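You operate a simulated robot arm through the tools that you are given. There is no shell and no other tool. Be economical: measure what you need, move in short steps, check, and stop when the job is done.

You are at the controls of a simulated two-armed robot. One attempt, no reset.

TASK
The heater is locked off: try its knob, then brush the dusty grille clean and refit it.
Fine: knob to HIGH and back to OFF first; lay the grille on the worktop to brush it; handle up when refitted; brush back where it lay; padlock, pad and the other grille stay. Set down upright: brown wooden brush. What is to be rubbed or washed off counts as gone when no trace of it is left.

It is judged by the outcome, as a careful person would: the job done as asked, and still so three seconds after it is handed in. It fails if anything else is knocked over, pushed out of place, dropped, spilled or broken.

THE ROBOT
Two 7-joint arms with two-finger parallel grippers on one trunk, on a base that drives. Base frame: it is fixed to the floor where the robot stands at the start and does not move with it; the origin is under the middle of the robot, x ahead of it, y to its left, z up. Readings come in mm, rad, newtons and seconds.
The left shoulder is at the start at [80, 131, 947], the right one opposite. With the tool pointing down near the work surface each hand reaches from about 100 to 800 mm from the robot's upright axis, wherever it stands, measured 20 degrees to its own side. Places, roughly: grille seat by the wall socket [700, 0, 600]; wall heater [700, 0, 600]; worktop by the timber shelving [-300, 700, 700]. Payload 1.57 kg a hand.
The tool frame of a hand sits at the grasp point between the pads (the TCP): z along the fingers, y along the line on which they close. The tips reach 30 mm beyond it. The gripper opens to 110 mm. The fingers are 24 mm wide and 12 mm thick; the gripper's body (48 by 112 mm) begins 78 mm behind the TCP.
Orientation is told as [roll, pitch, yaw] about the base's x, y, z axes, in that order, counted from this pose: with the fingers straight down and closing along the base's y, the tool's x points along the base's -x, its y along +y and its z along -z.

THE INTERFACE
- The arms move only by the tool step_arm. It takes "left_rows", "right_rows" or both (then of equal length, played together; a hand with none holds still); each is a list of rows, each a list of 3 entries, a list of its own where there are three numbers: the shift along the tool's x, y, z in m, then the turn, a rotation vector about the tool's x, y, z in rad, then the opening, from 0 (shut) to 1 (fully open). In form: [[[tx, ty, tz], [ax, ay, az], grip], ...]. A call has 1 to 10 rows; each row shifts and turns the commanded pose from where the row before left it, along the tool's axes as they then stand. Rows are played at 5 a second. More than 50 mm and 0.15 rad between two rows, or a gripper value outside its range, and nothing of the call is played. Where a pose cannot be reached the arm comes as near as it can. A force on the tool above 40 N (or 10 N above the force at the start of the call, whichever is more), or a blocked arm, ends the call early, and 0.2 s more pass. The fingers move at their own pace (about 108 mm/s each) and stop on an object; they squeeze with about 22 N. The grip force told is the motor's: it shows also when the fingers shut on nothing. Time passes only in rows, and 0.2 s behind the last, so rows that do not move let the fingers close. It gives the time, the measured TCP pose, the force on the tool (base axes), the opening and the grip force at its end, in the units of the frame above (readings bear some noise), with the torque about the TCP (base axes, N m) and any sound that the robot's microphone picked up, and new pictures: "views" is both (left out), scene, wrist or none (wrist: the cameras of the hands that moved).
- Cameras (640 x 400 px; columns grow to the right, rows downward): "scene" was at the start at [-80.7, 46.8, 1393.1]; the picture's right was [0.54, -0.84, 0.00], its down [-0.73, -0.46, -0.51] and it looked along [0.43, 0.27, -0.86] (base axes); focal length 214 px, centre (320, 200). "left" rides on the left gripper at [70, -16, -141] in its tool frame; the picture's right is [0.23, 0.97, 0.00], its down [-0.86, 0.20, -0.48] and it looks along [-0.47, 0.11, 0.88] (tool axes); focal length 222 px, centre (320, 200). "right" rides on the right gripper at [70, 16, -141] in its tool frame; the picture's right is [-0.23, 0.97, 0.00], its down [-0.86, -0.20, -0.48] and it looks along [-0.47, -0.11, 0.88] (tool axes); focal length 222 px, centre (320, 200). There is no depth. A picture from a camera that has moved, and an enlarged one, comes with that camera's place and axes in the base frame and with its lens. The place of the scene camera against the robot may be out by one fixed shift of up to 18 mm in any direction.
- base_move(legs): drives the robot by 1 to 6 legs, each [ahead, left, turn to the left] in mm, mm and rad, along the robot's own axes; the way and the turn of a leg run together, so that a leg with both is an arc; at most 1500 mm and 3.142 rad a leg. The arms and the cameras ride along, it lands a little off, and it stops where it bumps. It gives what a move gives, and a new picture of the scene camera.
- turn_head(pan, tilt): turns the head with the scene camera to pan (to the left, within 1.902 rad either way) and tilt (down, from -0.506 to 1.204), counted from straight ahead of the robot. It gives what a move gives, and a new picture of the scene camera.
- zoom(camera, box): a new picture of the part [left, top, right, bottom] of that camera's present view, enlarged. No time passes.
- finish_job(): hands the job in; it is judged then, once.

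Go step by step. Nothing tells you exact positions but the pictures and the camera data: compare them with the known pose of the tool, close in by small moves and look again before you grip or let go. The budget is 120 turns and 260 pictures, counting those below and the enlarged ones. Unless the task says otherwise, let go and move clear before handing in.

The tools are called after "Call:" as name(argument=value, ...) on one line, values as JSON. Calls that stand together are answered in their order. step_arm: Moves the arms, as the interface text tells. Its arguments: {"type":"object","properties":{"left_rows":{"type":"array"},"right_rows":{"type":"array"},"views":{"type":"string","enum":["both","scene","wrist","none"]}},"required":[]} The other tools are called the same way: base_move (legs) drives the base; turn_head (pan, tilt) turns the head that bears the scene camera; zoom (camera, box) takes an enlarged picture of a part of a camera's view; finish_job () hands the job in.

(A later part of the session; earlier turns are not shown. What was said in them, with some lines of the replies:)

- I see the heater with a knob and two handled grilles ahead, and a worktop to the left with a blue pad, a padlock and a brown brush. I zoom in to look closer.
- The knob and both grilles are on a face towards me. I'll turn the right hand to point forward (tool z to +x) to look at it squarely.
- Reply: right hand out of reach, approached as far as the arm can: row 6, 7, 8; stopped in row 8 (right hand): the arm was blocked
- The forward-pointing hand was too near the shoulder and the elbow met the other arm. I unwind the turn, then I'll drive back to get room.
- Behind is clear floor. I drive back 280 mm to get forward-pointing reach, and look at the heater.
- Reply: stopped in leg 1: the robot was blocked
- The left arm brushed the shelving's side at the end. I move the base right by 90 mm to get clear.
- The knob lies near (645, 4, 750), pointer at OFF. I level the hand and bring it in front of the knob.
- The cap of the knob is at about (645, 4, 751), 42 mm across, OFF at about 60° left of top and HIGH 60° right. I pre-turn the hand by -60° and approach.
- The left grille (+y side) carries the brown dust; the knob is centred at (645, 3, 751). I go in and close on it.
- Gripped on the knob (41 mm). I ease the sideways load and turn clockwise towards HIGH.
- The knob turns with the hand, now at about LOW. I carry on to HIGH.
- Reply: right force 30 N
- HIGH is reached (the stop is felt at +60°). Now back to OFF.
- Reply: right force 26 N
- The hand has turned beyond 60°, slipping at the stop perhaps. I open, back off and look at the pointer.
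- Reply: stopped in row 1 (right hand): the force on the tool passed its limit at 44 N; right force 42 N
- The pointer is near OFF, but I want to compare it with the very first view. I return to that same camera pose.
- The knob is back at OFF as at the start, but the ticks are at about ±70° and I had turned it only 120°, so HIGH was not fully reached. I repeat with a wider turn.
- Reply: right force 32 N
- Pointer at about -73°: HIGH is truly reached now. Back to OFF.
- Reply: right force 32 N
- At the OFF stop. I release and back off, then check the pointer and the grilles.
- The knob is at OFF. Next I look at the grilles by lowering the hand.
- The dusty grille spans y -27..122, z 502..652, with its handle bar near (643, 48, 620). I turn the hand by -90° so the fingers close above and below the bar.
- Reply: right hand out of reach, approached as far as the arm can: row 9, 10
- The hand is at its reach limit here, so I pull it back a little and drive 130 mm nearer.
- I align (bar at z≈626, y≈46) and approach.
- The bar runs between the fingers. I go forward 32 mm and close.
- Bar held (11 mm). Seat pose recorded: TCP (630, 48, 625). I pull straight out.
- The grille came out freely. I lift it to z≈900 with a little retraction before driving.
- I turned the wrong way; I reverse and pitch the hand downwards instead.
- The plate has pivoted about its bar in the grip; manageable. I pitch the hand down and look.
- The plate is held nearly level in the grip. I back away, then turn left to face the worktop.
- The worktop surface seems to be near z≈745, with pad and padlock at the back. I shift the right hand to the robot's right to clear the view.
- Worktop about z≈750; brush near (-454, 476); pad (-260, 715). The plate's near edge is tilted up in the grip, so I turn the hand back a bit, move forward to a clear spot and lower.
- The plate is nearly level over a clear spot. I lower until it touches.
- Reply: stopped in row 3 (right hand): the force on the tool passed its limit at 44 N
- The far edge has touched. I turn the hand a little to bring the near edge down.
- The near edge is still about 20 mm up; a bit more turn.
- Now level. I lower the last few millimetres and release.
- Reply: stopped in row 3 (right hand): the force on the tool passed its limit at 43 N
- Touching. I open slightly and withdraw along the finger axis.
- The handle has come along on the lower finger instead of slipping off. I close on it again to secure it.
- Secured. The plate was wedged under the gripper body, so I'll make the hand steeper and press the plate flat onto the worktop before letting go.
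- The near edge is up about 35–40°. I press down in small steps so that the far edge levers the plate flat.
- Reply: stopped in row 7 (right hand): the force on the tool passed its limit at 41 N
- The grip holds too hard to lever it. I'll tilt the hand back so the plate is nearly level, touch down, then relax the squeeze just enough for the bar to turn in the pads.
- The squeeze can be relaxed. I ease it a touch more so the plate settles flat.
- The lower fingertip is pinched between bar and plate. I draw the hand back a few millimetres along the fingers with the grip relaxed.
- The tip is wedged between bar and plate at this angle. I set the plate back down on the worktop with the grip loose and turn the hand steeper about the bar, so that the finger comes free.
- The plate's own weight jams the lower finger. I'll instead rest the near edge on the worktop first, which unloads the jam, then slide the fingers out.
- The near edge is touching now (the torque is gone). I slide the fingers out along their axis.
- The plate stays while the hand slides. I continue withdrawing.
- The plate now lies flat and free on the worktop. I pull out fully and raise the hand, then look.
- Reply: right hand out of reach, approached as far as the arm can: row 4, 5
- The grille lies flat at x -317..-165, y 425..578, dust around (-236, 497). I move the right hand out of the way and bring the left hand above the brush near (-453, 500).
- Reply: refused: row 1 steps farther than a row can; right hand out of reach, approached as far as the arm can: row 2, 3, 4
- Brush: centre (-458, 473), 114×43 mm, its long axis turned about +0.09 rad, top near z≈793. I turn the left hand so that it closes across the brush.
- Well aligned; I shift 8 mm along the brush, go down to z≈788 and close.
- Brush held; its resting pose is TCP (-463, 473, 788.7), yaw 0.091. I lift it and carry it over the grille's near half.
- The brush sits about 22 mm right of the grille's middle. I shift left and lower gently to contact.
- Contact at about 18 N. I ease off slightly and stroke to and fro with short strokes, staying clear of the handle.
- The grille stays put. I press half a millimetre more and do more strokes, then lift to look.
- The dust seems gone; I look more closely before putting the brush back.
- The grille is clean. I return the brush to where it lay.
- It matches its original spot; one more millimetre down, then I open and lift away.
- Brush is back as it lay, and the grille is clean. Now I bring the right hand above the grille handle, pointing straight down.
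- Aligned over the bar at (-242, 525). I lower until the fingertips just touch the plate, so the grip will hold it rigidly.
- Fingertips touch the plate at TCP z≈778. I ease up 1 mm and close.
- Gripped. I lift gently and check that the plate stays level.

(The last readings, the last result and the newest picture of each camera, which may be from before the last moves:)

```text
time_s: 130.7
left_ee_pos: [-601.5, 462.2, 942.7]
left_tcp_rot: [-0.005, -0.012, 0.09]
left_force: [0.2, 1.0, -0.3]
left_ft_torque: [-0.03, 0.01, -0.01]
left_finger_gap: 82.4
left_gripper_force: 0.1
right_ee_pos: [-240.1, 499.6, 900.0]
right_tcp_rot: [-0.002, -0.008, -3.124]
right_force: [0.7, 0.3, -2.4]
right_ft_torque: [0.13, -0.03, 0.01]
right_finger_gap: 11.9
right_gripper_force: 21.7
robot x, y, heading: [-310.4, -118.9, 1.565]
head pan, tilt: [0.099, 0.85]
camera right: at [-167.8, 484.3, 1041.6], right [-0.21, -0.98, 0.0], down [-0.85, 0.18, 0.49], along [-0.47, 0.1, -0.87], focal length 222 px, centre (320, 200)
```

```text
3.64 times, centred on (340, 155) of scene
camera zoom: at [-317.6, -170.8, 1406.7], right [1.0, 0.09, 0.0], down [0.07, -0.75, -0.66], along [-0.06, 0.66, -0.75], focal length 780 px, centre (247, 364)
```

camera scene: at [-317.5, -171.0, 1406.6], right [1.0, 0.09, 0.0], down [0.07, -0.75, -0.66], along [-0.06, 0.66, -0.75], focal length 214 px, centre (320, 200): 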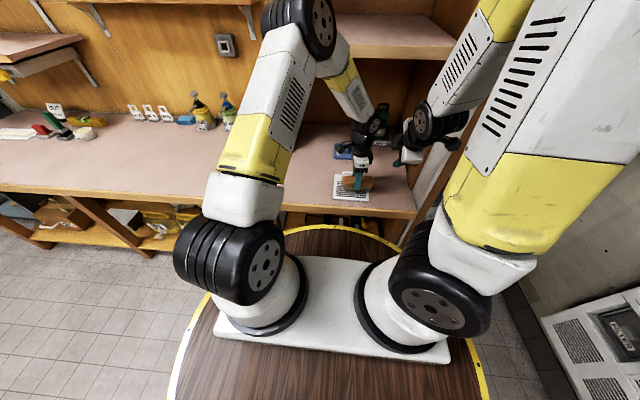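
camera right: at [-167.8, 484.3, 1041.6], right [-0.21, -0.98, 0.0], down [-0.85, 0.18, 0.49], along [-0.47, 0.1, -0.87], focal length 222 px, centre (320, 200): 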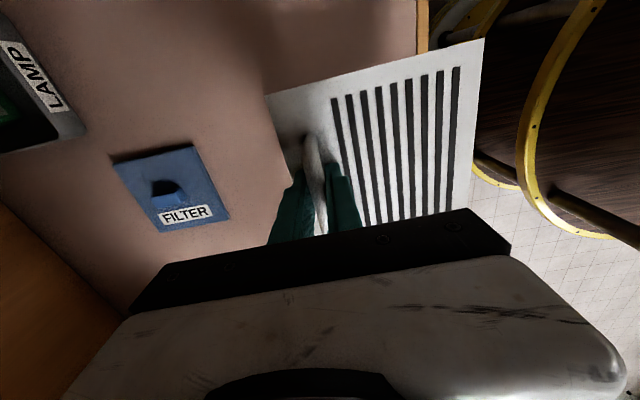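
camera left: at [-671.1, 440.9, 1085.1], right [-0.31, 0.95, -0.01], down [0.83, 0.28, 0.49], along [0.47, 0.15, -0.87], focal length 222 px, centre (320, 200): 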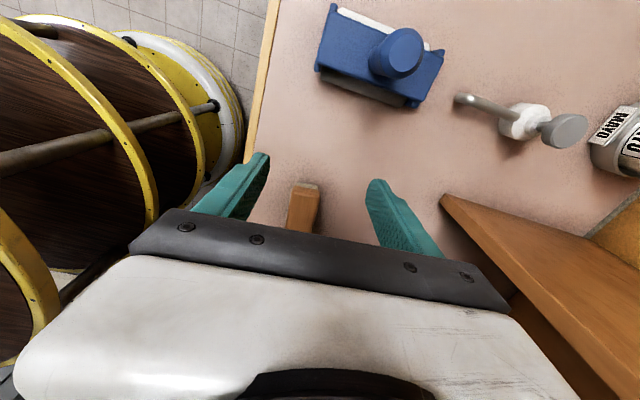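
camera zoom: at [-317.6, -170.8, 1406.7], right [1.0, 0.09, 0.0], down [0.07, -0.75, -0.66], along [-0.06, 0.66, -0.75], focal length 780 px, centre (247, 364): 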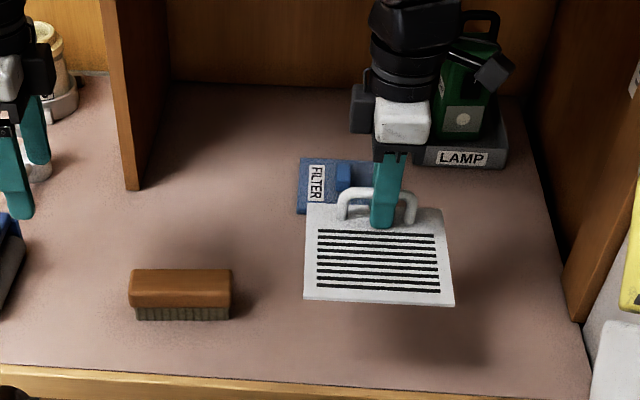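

The plate is held rigidly and level. I retrace the drive: back, left, and turn right to face the heater.

Call:
base_move(legs=[[-150, 200, 0], [0, 0, -1.567]])

Call:
turn_head(pan=0.0, tilt=0.55)

```text
time_s: 136.4
left_ee_pos: [66.8, 27.4, 943.0]
left_tcp_rot: [-0.005, -0.013, -1.473]
left_force: [0.5, -0.1, -0.1]
left_ft_torque: [-0.01, 0.04, -0.02]
left_finger_gap: 82.4
left_gripper_force: 0.1
right_ee_pos: [106.2, -334.2, 899.6]
right_tcp_rot: [-0.002, -0.007, 1.597]
right_force: [-0.7, -0.1, -2.3]
right_ft_torque: [0.01, -0.11, 0.03]
right_finger_gap: 11.6
right_gripper_force: 22.1
robot x, y, heading: [-512.3, -271.7, 0.004]
head pan, tilt: [0.099, 0.85]
camera scene: at [-573.1, -248.3, 1406.7], right [0.1, -0.99, 0.0], down [-0.75, -0.07, -0.66], along [0.66, 0.07, -0.75], focal length 214 px, centre (320, 200)
```

scene: 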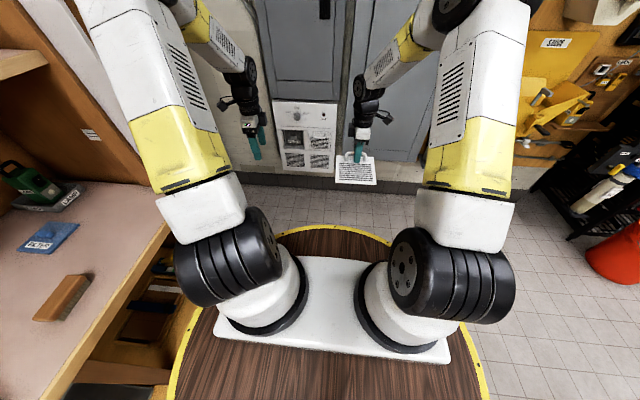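

```text
time_s: 137.2
left_ee_pos: [66.1, 28.3, 942.9]
left_tcp_rot: [-0.004, -0.013, -1.473]
left_force: [0.0, -0.3, -0.3]
left_ft_torque: [-0.03, -0.02, 0.0]
left_finger_gap: 82.6
left_gripper_force: 0.0
right_ee_pos: [106.8, -334.1, 899.8]
right_tcp_rot: [-0.002, -0.008, 1.595]
right_force: [0.1, -0.8, -1.8]
right_ft_torque: [-0.03, -0.13, 0.01]
right_finger_gap: 11.7
right_gripper_force: 21.9
robot x, y, heading: [-513.9, -268.3, 0.004]
head pan, tilt: [0.0, 0.55]
camera scene: at [-561.1, -256.0, 1432.0], right [0.0, -1.0, 0.0], down [-0.52, 0.0, -0.85], along [0.85, 0.0, -0.52], focal length 214 px, centre (320, 200)
```

scene: 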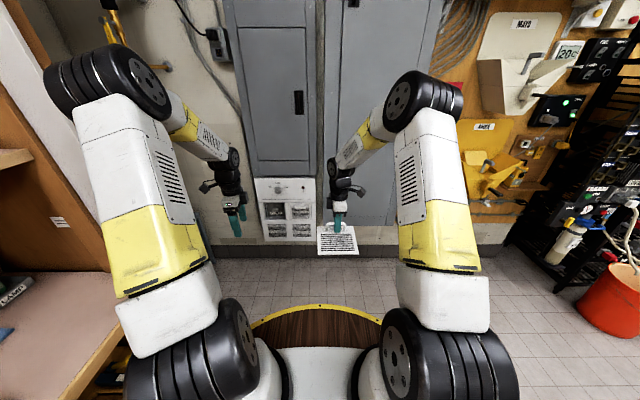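

I pitch the right hand up to horizontal in small steps, and move the left hand a bit up and left to make room.

Call:
step_arm(right_rows=[[[0, 0, 0], [0.1, 0, 0], 0.0], [[0, 0, 0], [0.12, 0, 0], 0.0], [[0, 0, 0], [0.12, 0, 0], 0.0], [[0, 0, 0], [0.12, 0, 0], 0.0], [[0, 0, 0], [0.12, 0, 0], 0.0], [[0, 0, 0], [0.12, 0, 0], 0.0], [[0, 0, 0], [0.12, 0, 0], 0.0], [[0, 0, 0], [0, 0, 0], 0.0]], left_rows=[[[0.025, 0, -0.025], [0, 0, 0], 0.5], [[0.025, 0, -0.025], [0, 0, 0], 0.5], [[0.025, 0, -0.025], [0, 0, 0], 0.5], [[0, 0, 0], [0, 0, 0], 0.5], [[0, 0, 0], [0, 0, 0], 0.5], [[0, 0, 0], [0, 0, 0], 0.5], [[0, 0, 0], [0, 0, 0], 0.5], [[0, 0, 0], [0, 0, 0], 0.5]], views="none")

Call:
zoom(camera="right", box=[0, 0, 640, 400])

```text
time_s: 139.0
left_ee_pos: [58.0, 104.7, 1015.1]
left_tcp_rot: [-0.006, -0.012, -1.473]
left_force: [-0.9, -0.2, 0.4]
left_ft_torque: [0.02, 0.04, 0.0]
left_finger_gap: 55.0
left_gripper_force: 0.0
right_ee_pos: [106.0, -334.6, 900.9]
right_tcp_rot: [-0.823, -0.008, 1.596]
right_force: [0.6, 0.1, -2.7]
right_ft_torque: [0.0, 0.02, 0.01]
right_finger_gap: 11.0
right_gripper_force: 22.2
robot x, y, heading: [-514.2, -264.2, 0.004]
head pan, tilt: [0.0, 0.55]
```

```text
1.00 times, centred on (320, 200) of right (not enlarged: the box is as wide or as high as the picture)
camera zoom: at [-6.2, -407.7, 984.8], right [-0.67, 0.22, -0.71], down [-0.24, 0.85, 0.48], along [0.71, 0.49, -0.51], focal length 222 px, centre (320, 200)
```

zoom: 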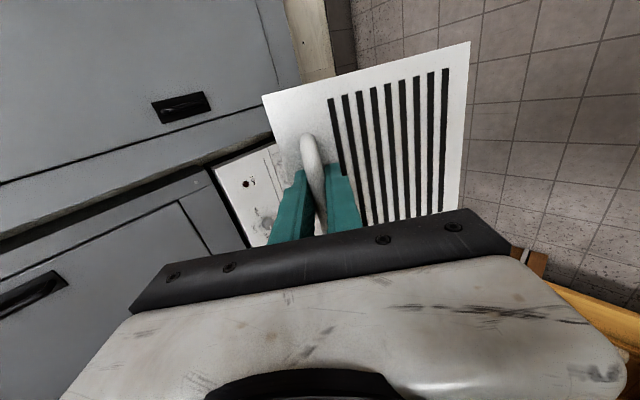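

Call:
step_arm(right_rows=[[[0, 0, 0], [0.12, 0, 0], 0.0], [[0, 0, 0], [0.12, 0, 0], 0.0], [[0, 0, 0], [0.12, 0, 0], 0.0], [[0, 0, 0], [0.12, 0, 0], 0.0], [[0, 0, 0], [0.12, 0, 0], 0.0], [[0, 0, 0], [0.1, 0, 0], 0.0], [[0, 0, 0], [0.05, 0, 0], 0.0], [[0, 0, 0], [0, 0, -0.025], 0.0]], views="none")

Call:
zoom(camera="right", box=[0, 0, 640, 400])

```text
time_s: 140.8
left_ee_pos: [60.0, 106.7, 1014.4]
left_tcp_rot: [-0.005, -0.013, -1.474]
left_force: [-0.1, 0.0, 0.6]
left_ft_torque: [0.03, -0.02, -0.01]
left_finger_gap: 55.3
left_gripper_force: 0.0
right_ee_pos: [107.4, -333.4, 900.1]
right_tcp_rot: [-1.574, 0.018, 1.597]
right_force: [-0.3, -0.7, -2.7]
right_ft_torque: [0.01, 0.09, -0.02]
right_finger_gap: 11.5
right_gripper_force: 22.2
robot x, y, heading: [-512.6, -267.5, 0.002]
head pan, tilt: [0.0, 0.55]
```

```text
1.00 times, centred on (320, 200) of right (not enlarged: the box is as wide or as high as the picture)
camera zoom: at [-32.3, -407.3, 885.3], right [0.0, 0.21, -0.98], down [-0.5, 0.85, 0.18], along [0.87, 0.49, 0.1], focal length 222 px, centre (320, 200)
```

zoom: 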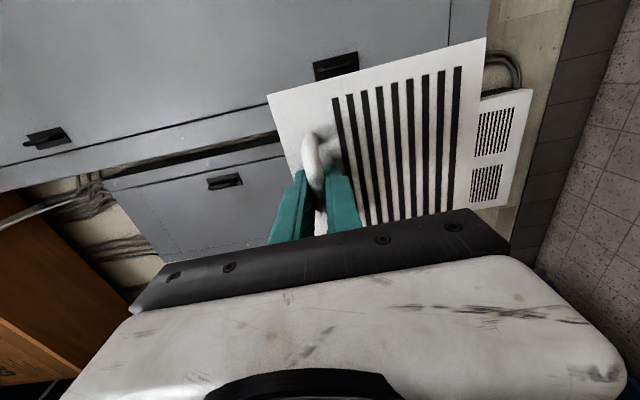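

The plate is upright in the hand as it should be. I trim the hand's yaw and roll to the recorded seat orientation and drive up to the heater.

Call:
step_arm(right_rows=[[[0, 0, 0], [0, 0.036, 0], 0.0], [[0, 0, 0], [0, 0, 0.02], 0.0], [[0, 0, 0], [0, 0, 0], 0.0]], views="none")

Call:
base_move(legs=[[320, 0, 0], [0, 180, 0]])

```text
time_s: 141.6
left_ee_pos: [58.5, 104.7, 1015.1]
left_tcp_rot: [-0.006, -0.012, -1.473]
left_force: [-0.2, 0.6, -0.6]
left_ft_torque: [0.01, 0.0, 0.0]
left_finger_gap: 55.4
left_gripper_force: 0.0
right_ee_pos: [105.7, -333.9, 899.3]
right_tcp_rot: [-1.572, -0.003, 1.562]
right_force: [-0.3, 0.3, -2.4]
right_ft_torque: [-0.02, 0.08, 0.03]
right_finger_gap: 11.1
right_gripper_force: 22.5
robot x, y, heading: [-510.6, -267.8, -0.003]
head pan, tilt: [0.0, 0.55]
```

```text
time_s: 144.8
left_ee_pos: [380.1, 288.8, 1014.3]
left_tcp_rot: [-0.005, -0.012, -1.472]
left_force: [-0.1, 0.8, -0.6]
left_ft_torque: [0.03, 0.03, -0.02]
left_finger_gap: 54.9
left_gripper_force: 0.1
right_ee_pos: [428.1, -149.8, 899.7]
right_tcp_rot: [-1.572, -0.002, 1.561]
right_force: [-0.5, 0.6, -2.8]
right_ft_torque: [-0.01, 0.07, -0.03]
right_finger_gap: 11.4
right_gripper_force: 22.3
robot x, y, heading: [-190.9, -84.7, -0.001]
head pan, tilt: [0.0, 0.55]
camera scene: at [-238.5, -72.8, 1432.1], right [0.0, -1.0, 0.0], down [-0.52, 0.0, -0.85], along [0.85, 0.0, -0.52], focal length 214 px, centre (320, 200)
```

scene: 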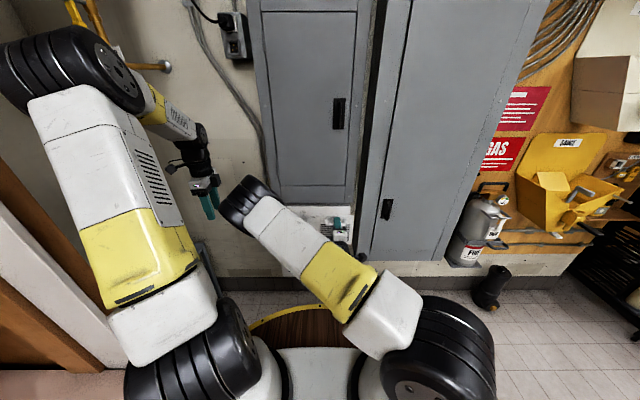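

Orientation equals the seat's. I move the hand left and down to stand in front of the seat.

Call:
step_arm(right_rows=[[[-0.027, 0.039, 0], [0, 0, 0], 0.0], [[-0.027, 0.039, 0], [0, 0, 0], 0.0], [[-0.027, 0.039, 0], [0, 0, 0], 0.0], [[-0.027, 0.039, 0], [0, 0, 0], 0.0], [[-0.027, 0.039, 0], [0, 0, 0], 0.0], [[-0.027, 0.039, 0], [0, 0, 0], 0.0], [[-0.026, 0.041, 0], [0, 0, 0], 0.0], [[0, 0, 0], [0, 0, 0], 0.0]], views="wrist")

Call:
turn_head(pan=0.1, tilt=0.7)

```text
time_s: 146.6
left_ee_pos: [381.3, 289.4, 1014.7]
left_tcp_rot: [-0.005, -0.011, -1.472]
left_force: [0.2, 0.1, -0.5]
left_ft_torque: [0.03, -0.01, 0.0]
left_finger_gap: 55.1
left_gripper_force: 0.1
right_ee_pos: [430.2, 41.0, 622.7]
right_tcp_rot: [-1.574, -0.002, 1.562]
right_force: [-1.0, -0.3, -1.9]
right_ft_torque: [-0.04, 0.06, -0.02]
right_finger_gap: 11.6
right_gripper_force: 22.4
robot x, y, heading: [-193.0, -85.2, -0.0]
head pan, tilt: [0.0, 0.55]
camera right: at [288.1, -27.9, 607.6], right [0.0, 0.23, -0.97], down [-0.47, 0.86, 0.2], along [0.88, 0.46, 0.11], focal length 222 px, centre (320, 200)
```

right: 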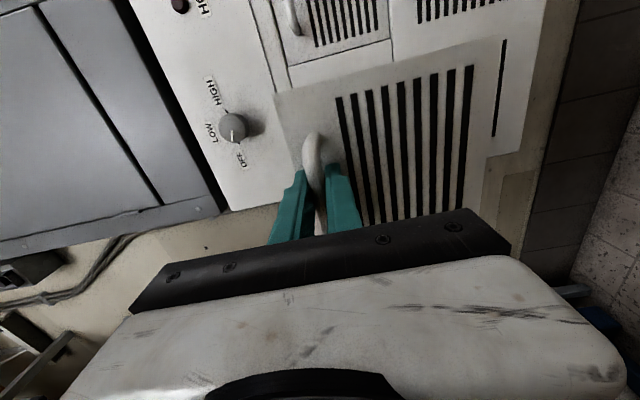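

```text
time_s: 147.3
left_ee_pos: [381.9, 289.3, 1014.7]
left_tcp_rot: [-0.005, -0.011, -1.472]
left_force: [0.5, 0.2, 0.5]
left_ft_torque: [0.0, 0.01, -0.01]
left_finger_gap: 55.1
left_gripper_force: 0.0
right_ee_pos: [429.2, 40.8, 622.8]
right_tcp_rot: [-1.572, -0.004, 1.56]
right_force: [0.7, 0.3, -2.7]
right_ft_torque: [-0.03, 0.06, -0.05]
right_finger_gap: 11.5
right_gripper_force: 21.7
robot x, y, heading: [-189.4, -85.2, 0.004]
head pan, tilt: [0.099, 0.7]
camera scene: at [-243.8, -64.3, 1419.0], right [0.1, -0.99, 0.0], down [-0.64, -0.06, -0.77], along [0.76, 0.08, -0.64], focal length 214 px, centre (320, 200)
```

scene: 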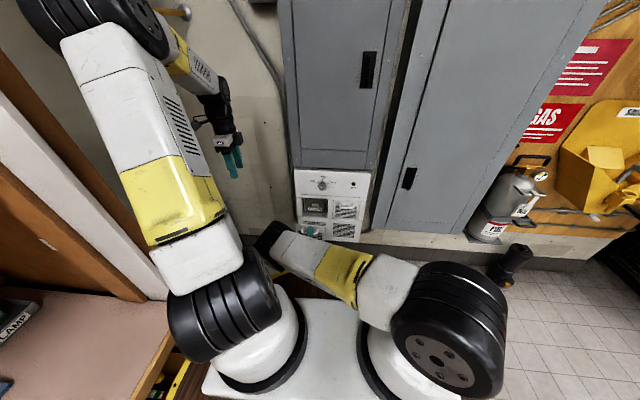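

In the hand frame the plate's centre is 9 mm to the left of the hand, so the seat pose is TCP (≈643, 39, 625). I drive 100 mm nearer and check the alignment.

Call:
base_move(legs=[[100, 0, 0]])

Call:
zoom(camera="right", box=[160, 0, 560, 250])

Call:
zoom(camera="scene", box=[270, 150, 390, 250])

```text
time_s: 148.5
left_ee_pos: [479.4, 290.2, 1014.1]
left_tcp_rot: [-0.006, -0.013, -1.47]
left_force: [0.5, 0.7, -0.1]
left_ft_torque: [-0.01, 0.02, -0.02]
left_finger_gap: 54.9
left_gripper_force: 0.0
right_ee_pos: [528.0, 42.2, 624.1]
right_tcp_rot: [-1.571, -0.004, 1.563]
right_force: [0.2, 0.2, -2.3]
right_ft_torque: [-0.03, 0.05, -0.01]
right_finger_gap: 11.4
right_gripper_force: 22.0
robot x, y, heading: [-95.5, -80.7, -0.0]
head pan, tilt: [0.099, 0.7]
camera scene: at [-145.5, -64.1, 1418.9], right [0.1, -0.99, 0.0], down [-0.64, -0.07, -0.76], along [0.76, 0.08, -0.64], focal length 214 px, centre (320, 200)
```

scene: 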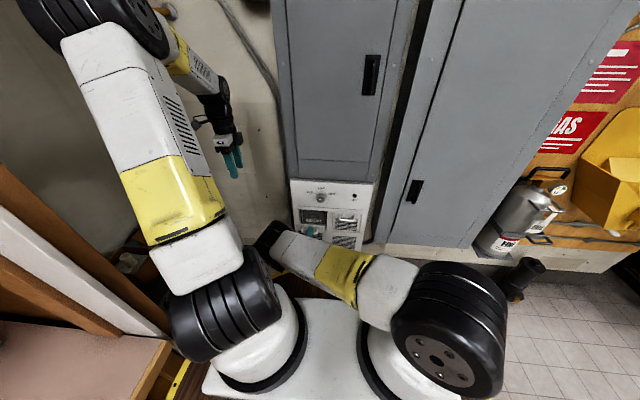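

```text
1.60 times, centred on (360, 125) of right
camera zoom: at [386.4, -26.6, 607.9], right [0.0, 0.23, -0.97], down [-0.47, 0.86, 0.2], along [0.88, 0.46, 0.11], focal length 355 px, centre (256, 320)
```

zoom: 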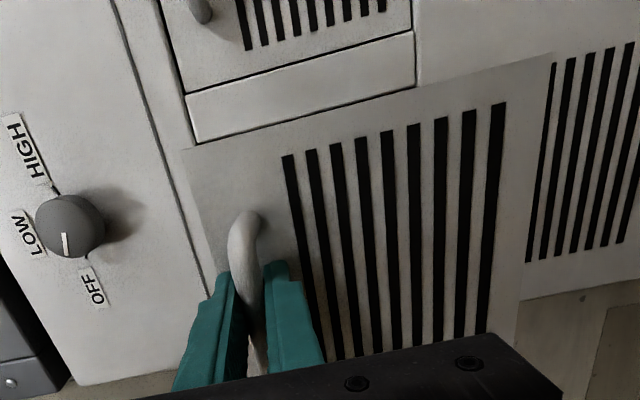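

```text
4.00 times, centred on (330, 200) of scene
camera zoom: at [-145.5, -64.1, 1418.9], right [0.1, -0.99, 0.0], down [-0.64, -0.07, -0.76], along [0.76, 0.08, -0.64], focal length 858 px, centre (280, 200)
```

zoom: 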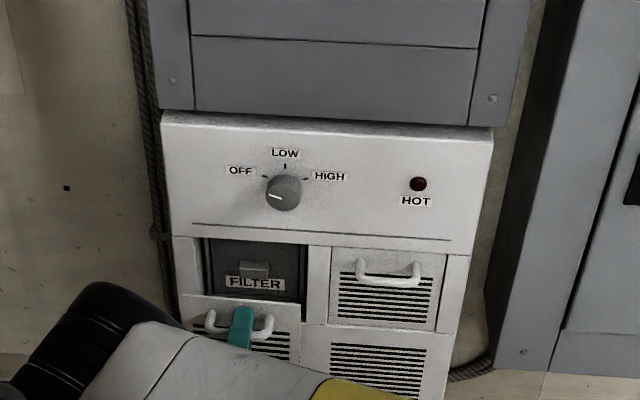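

Comparing slat positions in the hand frame with the first grip, the seat is at about TCP y≈43, z≈627. I adjust and approach to about 30 mm short.

Call:
step_arm(right_rows=[[[-0.001, -0.003, 0.03], [0, 0, 0], 0.0], [[0, 0, 0.03], [0, 0, 0], 0.0], [[0, 0, 0.02], [0, 0, 0], 0.0], [[0, 0, 0], [0, 0, 0], 0.0]], views="none")

Call:
zoom(camera="right", box=[200, 20, 520, 230])

Call:
zoom(camera="scene", box=[280, 170, 380, 250])

```text
time_s: 149.5
left_ee_pos: [478.0, 291.2, 1014.4]
left_tcp_rot: [-0.004, -0.011, -1.47]
left_force: [0.2, -0.1, -0.1]
left_ft_torque: [0.02, -0.01, -0.01]
left_finger_gap: 55.3
left_gripper_force: 0.2
right_ee_pos: [606.2, 42.3, 625.3]
right_tcp_rot: [-1.573, -0.004, 1.563]
right_force: [-0.4, -0.9, -1.0]
right_ft_torque: [-0.02, 0.08, 0.03]
right_finger_gap: 11.6
right_gripper_force: 21.6
robot x, y, heading: [-91.9, -84.0, 0.006]
head pan, tilt: [0.099, 0.7]
```

```text
1.90 times, centred on (360, 125) of right
camera zoom: at [465.5, -25.6, 610.4], right [0.0, 0.23, -0.97], down [-0.47, 0.86, 0.2], along [0.88, 0.46, 0.11], focal length 423 px, centre (244, 343)
```

zoom: 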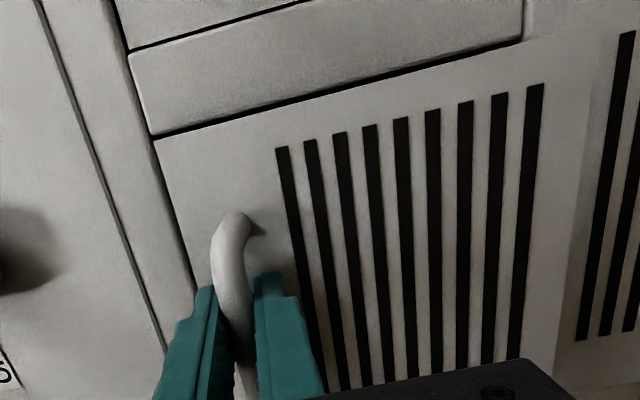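

```text
5.00 times, centred on (330, 210) of scene
camera zoom: at [-145.5, -64.1, 1418.9], right [0.1, -0.99, 0.0], down [-0.64, -0.07, -0.76], along [0.76, 0.08, -0.64], focal length 1072 px, centre (270, 150)
```

zoom: 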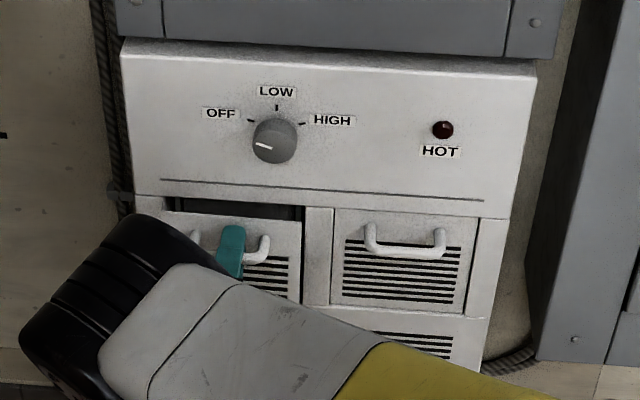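

About 35 mm to go. I refine to y≈44, z≈627 and go forward in small steps, watching the force.

Call:
step_arm(right_rows=[[[-0.0017, -0.0017, 0.01], [0, 0, 0], 0.0], [[0, 0, 0.01], [0, 0, 0], 0.0], [[0, 0, 0.004], [0, 0, 0], 0.0], [[0, 0, 0], [0, 0, 0], 0.0]], views="none")

Call:
zoom(camera="right", box=[200, 20, 520, 220])

Call:
zoom(camera="scene", box=[290, 190, 350, 240])

```text
time_s: 150.5
left_ee_pos: [478.6, 291.8, 1014.1]
left_tcp_rot: [-0.005, -0.013, -1.472]
left_force: [-0.1, 0.0, -0.4]
left_ft_torque: [0.01, 0.03, -0.03]
left_finger_gap: 55.1
left_gripper_force: 0.1
right_ee_pos: [631.5, 43.2, 627.8]
right_tcp_rot: [-1.571, -0.003, 1.563]
right_force: [-8.9, -2.6, -3.8]
right_ft_torque: [-0.13, 0.04, 0.55]
right_finger_gap: 11.6
right_gripper_force: 22.1
robot x, y, heading: [-98.6, -81.7, 0.005]
head pan, tilt: [0.099, 0.7]
```

```text
2.00 times, centred on (360, 120) of right
camera zoom: at [489.6, -25.9, 612.5], right [0.0, 0.23, -0.97], down [-0.47, 0.86, 0.2], along [0.88, 0.46, 0.11], focal length 444 px, centre (240, 360)
```

zoom: 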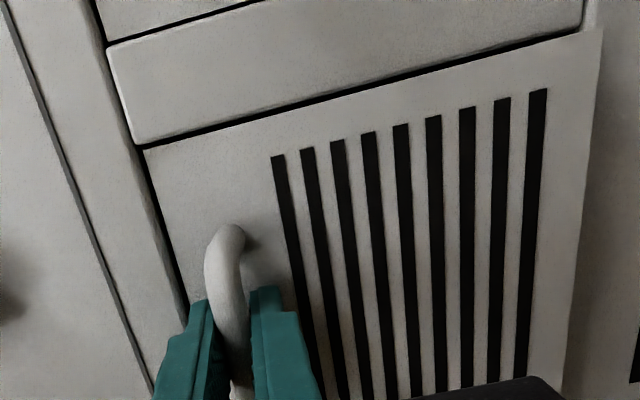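

```text
8.00 times, centred on (320, 215) of scene
camera zoom: at [-145.7, -64.2, 1418.9], right [0.1, -0.99, 0.0], down [-0.64, -0.07, -0.76], along [0.76, 0.08, -0.64], focal length 1716 px, centre (320, 80)
```

zoom: 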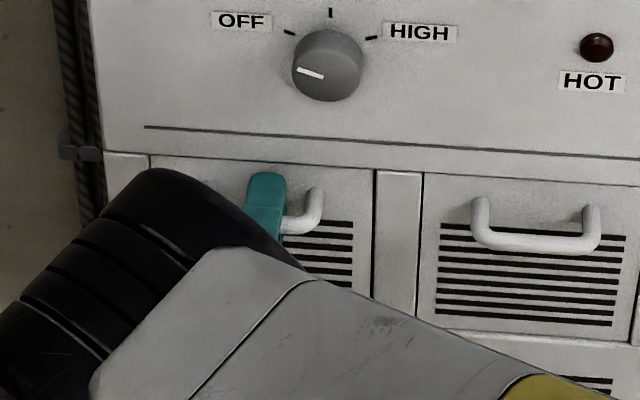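

The left edge is catching (torque shows it), so I back off 4 mm, shift 2.5 mm right and push again.

Call:
step_arm(right_rows=[[[0, 0, -0.005], [0, 0, 0], 0.0], [[0.0025, 0, 0], [0, 0, 0], 0.0], [[0, 0, 0.005], [0, 0, 0], 0.0], [[0, 0, 0.003], [0, 0, 0], 0.0], [[0, 0, 0], [0, 0, 0], 0.0]], views="none")

Call:
zoom(camera="right", box=[200, 20, 520, 220])

Call:
zoom(camera="scene", box=[290, 190, 350, 240])

```text
time_s: 151.7
left_ee_pos: [477.5, 291.7, 1014.1]
left_tcp_rot: [-0.005, -0.013, -1.471]
left_force: [0.5, -0.3, -0.3]
left_ft_torque: [0.0, 0.02, 0.0]
left_finger_gap: 55.1
left_gripper_force: 0.1
right_ee_pos: [634.0, 41.6, 626.9]
right_tcp_rot: [-1.568, -0.003, 1.565]
right_force: [-18.8, 1.0, -10.1]
right_ft_torque: [-0.04, -0.03, 0.11]
right_finger_gap: 11.5
right_gripper_force: 22.0
robot x, y, heading: [-90.3, -84.3, 0.002]
head pan, tilt: [0.099, 0.7]
```

```text
2.00 times, centred on (360, 120) of right
camera zoom: at [492.0, -27.4, 612.0], right [0.0, 0.23, -0.97], down [-0.47, 0.86, 0.2], along [0.88, 0.46, 0.11], focal length 444 px, centre (240, 360)
```

zoom: 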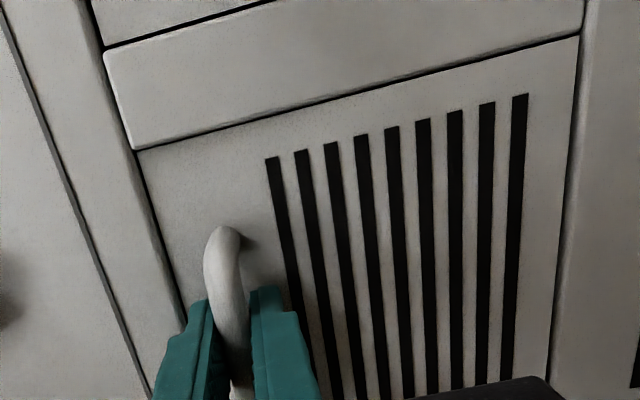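

```text
8.00 times, centred on (320, 215) of scene
camera zoom: at [-145.9, -64.1, 1418.9], right [0.1, -0.99, 0.0], down [-0.64, -0.07, -0.76], along [0.76, 0.08, -0.64], focal length 1716 px, centre (320, 80)
```

zoom: 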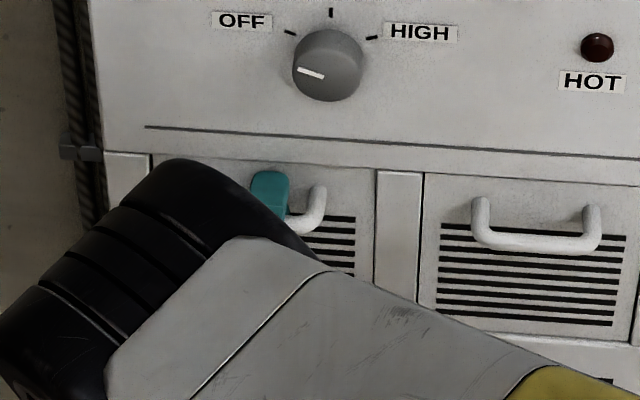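

It has slipped into the opening. I press slightly more to make sure it is home.

Call:
step_arm(right_rows=[[[0, 0, 0.002], [0, 0, 0], 0.0], [[0, 0, 0.002], [0, 0, 0], 0.0], [[0, 0, 0], [0, 0, 0], 0.0]], views="none")

Call:
zoom(camera="right", box=[120, 0, 560, 275])

```text
time_s: 152.3
left_ee_pos: [477.9, 290.8, 1013.5]
left_tcp_rot: [-0.006, -0.014, -1.47]
left_force: [-0.1, 0.5, 0.8]
left_ft_torque: [-0.01, 0.02, -0.02]
left_finger_gap: 55.1
left_gripper_force: 0.1
right_ee_pos: [636.1, 41.4, 626.6]
right_tcp_rot: [-1.568, -0.002, 1.565]
right_force: [-9.0, -1.3, 5.6]
right_ft_torque: [-0.14, 0.13, 0.13]
right_finger_gap: 11.6
right_gripper_force: 21.8
robot x, y, heading: [-93.3, -85.3, -0.001]
head pan, tilt: [0.099, 0.7]
stopped in row 3 (right hand): the force on the tool passed its limit at 43 N (the readings are from after the stop); the commanded pose is now the measured one
```

```text
1.45 times, centred on (340, 138) of right
camera zoom: at [494.4, -27.5, 611.6], right [0.0, 0.23, -0.97], down [-0.47, 0.86, 0.2], along [0.88, 0.46, 0.11], focal length 323 px, centre (291, 291)
```

zoom: 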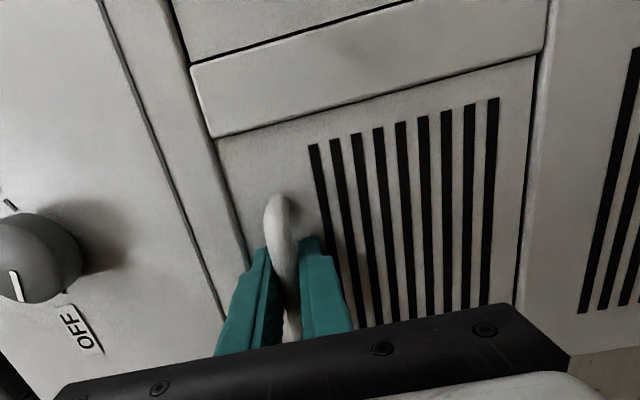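

It is home (firm stop). I open the fingers and withdraw straight back.

Call:
step_arm(right_rows=[[[0, 0, 0], [0, 0, 0], 0.2], [[0, 0, 0], [0, 0, 0], 0.3], [[0, 0, 0], [0, 0, 0], 0.3]], views="none")

Call:
step_arm(right_rows=[[[0, 0, -0.005], [0, 0, 0], 0.3], [[0, 0, -0.01], [0, 0, 0], 0.3], [[0, 0, -0.015], [0, 0, 0], 0.3], [[0, 0, 0], [0, 0, 0], 0.3]], views="wrist")

```text
time_s: 153.1
left_ee_pos: [476.7, 291.6, 1015.1]
left_tcp_rot: [-0.005, -0.013, -1.468]
left_force: [-0.8, -0.7, 0.3]
left_ft_torque: [-0.02, -0.02, 0.02]
left_finger_gap: 55.2
left_gripper_force: 0.1
right_ee_pos: [634.5, 41.7, 626.0]
right_tcp_rot: [-1.571, -0.002, 1.565]
right_force: [-13.6, 1.4, 7.4]
right_ft_torque: [0.06, -0.01, 0.2]
right_finger_gap: 24.4
right_gripper_force: 0.0
robot x, y, heading: [-94.5, -80.0, -0.001]
head pan, tilt: [0.099, 0.7]
```

```text
time_s: 154.1
left_ee_pos: [477.4, 291.0, 1014.3]
left_tcp_rot: [-0.006, -0.011, -1.47]
left_force: [0.6, 0.0, 0.4]
left_ft_torque: [-0.01, 0.01, 0.02]
left_finger_gap: 55.1
left_gripper_force: 0.0
right_ee_pos: [606.8, 41.0, 625.8]
right_tcp_rot: [-1.569, -0.002, 1.564]
right_force: [-0.4, -0.6, 1.2]
right_ft_torque: [0.0, 0.01, 0.03]
right_finger_gap: 33.1
right_gripper_force: 0.0
robot x, y, heading: [-92.6, -83.2, 0.005]
head pan, tilt: [0.099, 0.7]
camera right: at [464.5, -27.8, 611.3], right [0.0, 0.23, -0.97], down [-0.47, 0.86, 0.2], along [0.88, 0.46, 0.11], focal length 222 px, centre (320, 200)
```

right: 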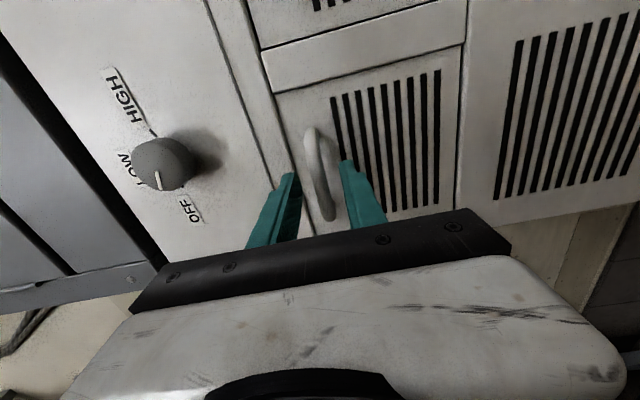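

The grille stays in its seat, handle up. I withdraw further and inspect.

Call:
step_arm(right_rows=[[[0, 0, -0.04], [0, 0, 0], 0.3], [[0, 0, -0.045], [0, 0, 0], 0.3], [[0, 0, -0.045], [0, 0, 0], 0.3], [[0.03, 0, -0.03], [0, 0, 0], 0.3], [[0.04, 0, 0], [0, 0, 0], 0.3], [[0.04, 0, 0], [0, 0, 0], 0.3]], views="wrist")

Call:
zoom(camera="right", box=[160, 0, 480, 200])

Call:
zoom(camera="scene", box=[280, 170, 380, 250])

```text
time_s: 155.7
left_ee_pos: [477.5, 292.7, 1014.2]
left_tcp_rot: [-0.006, -0.015, -1.469]
left_force: [0.1, 0.4, -0.7]
left_ft_torque: [-0.03, 0.02, -0.02]
left_finger_gap: 55.2
left_gripper_force: 0.0
right_ee_pos: [474.6, -34.4, 645.0]
right_tcp_rot: [-1.636, -0.089, 1.584]
right_force: [0.7, 0.2, -0.3]
right_ft_torque: [0.04, -0.01, -0.03]
right_finger_gap: 33.2
right_gripper_force: 0.0
robot x, y, heading: [-93.7, -82.2, 0.001]
head pan, tilt: [0.099, 0.7]
stopped in row 6 (right hand): the arm was blocked; the commanded pose is now the measured one
camera right: at [335.3, -103.4, 613.9], right [0.06, 0.31, -0.95], down [-0.5, 0.83, 0.24], along [0.86, 0.46, 0.21], focal length 222 px, centre (320, 200)
```

right: 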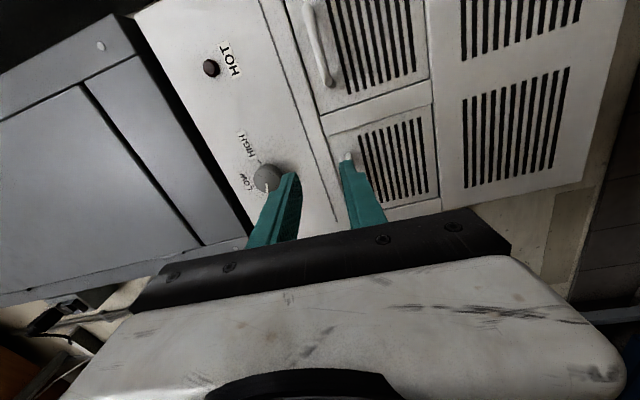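

```text
2.00 times, centred on (320, 100) of right
camera zoom: at [335.3, -103.4, 613.9], right [0.06, 0.31, -0.95], down [-0.5, 0.83, 0.24], along [0.86, 0.46, 0.21], focal length 444 px, centre (320, 400)
```

zoom: 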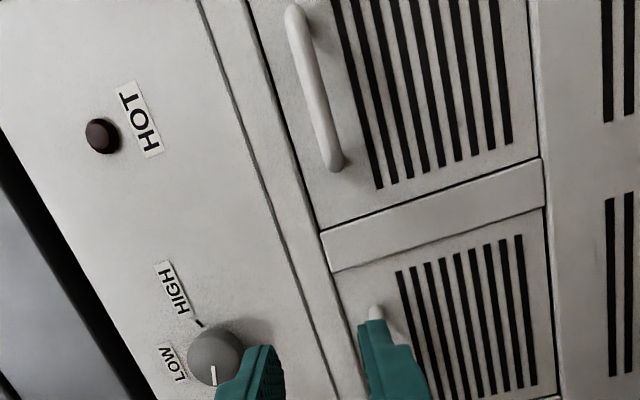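

```text
5.00 times, centred on (330, 210) of scene
camera zoom: at [-145.0, -63.6, 1418.9], right [0.1, -0.99, 0.0], down [-0.64, -0.07, -0.76], along [0.76, 0.08, -0.64], focal length 1072 px, centre (270, 150)
```

zoom: 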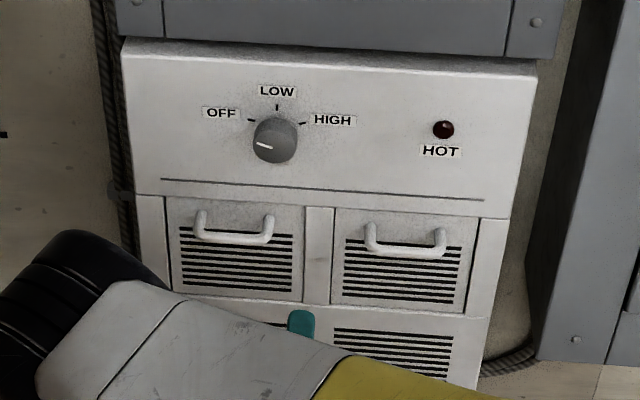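

The knob was run to HIGH and back to OFF, the grille is clean and back in its seat with the handle up, the brush lies where it was, and both hands are clear.

Call:
finish_job()

```text
The job is handed in.
```

The job is handed in. The last pictures show:

- **Knob:** I turned it to HIGH and back to OFF. My first turn stopped short of HIGH, so I repeated it fully. It now points to OFF.
- **Grille:** I laid it on the worktop and brushed it, and no dust showed in the close-up. It is back in its seat with the handle up, flush like the other one. I had to regrip it several times while laying it down.
- **Brush:** It is upright where it lay.
- **Padlock, pad and other grille:** I did not touch them.

Early on, while I was driving back, the robot was blocked and the left arm was pushed aside, most likely against the side of the shelving. I saw nothing moved by it.
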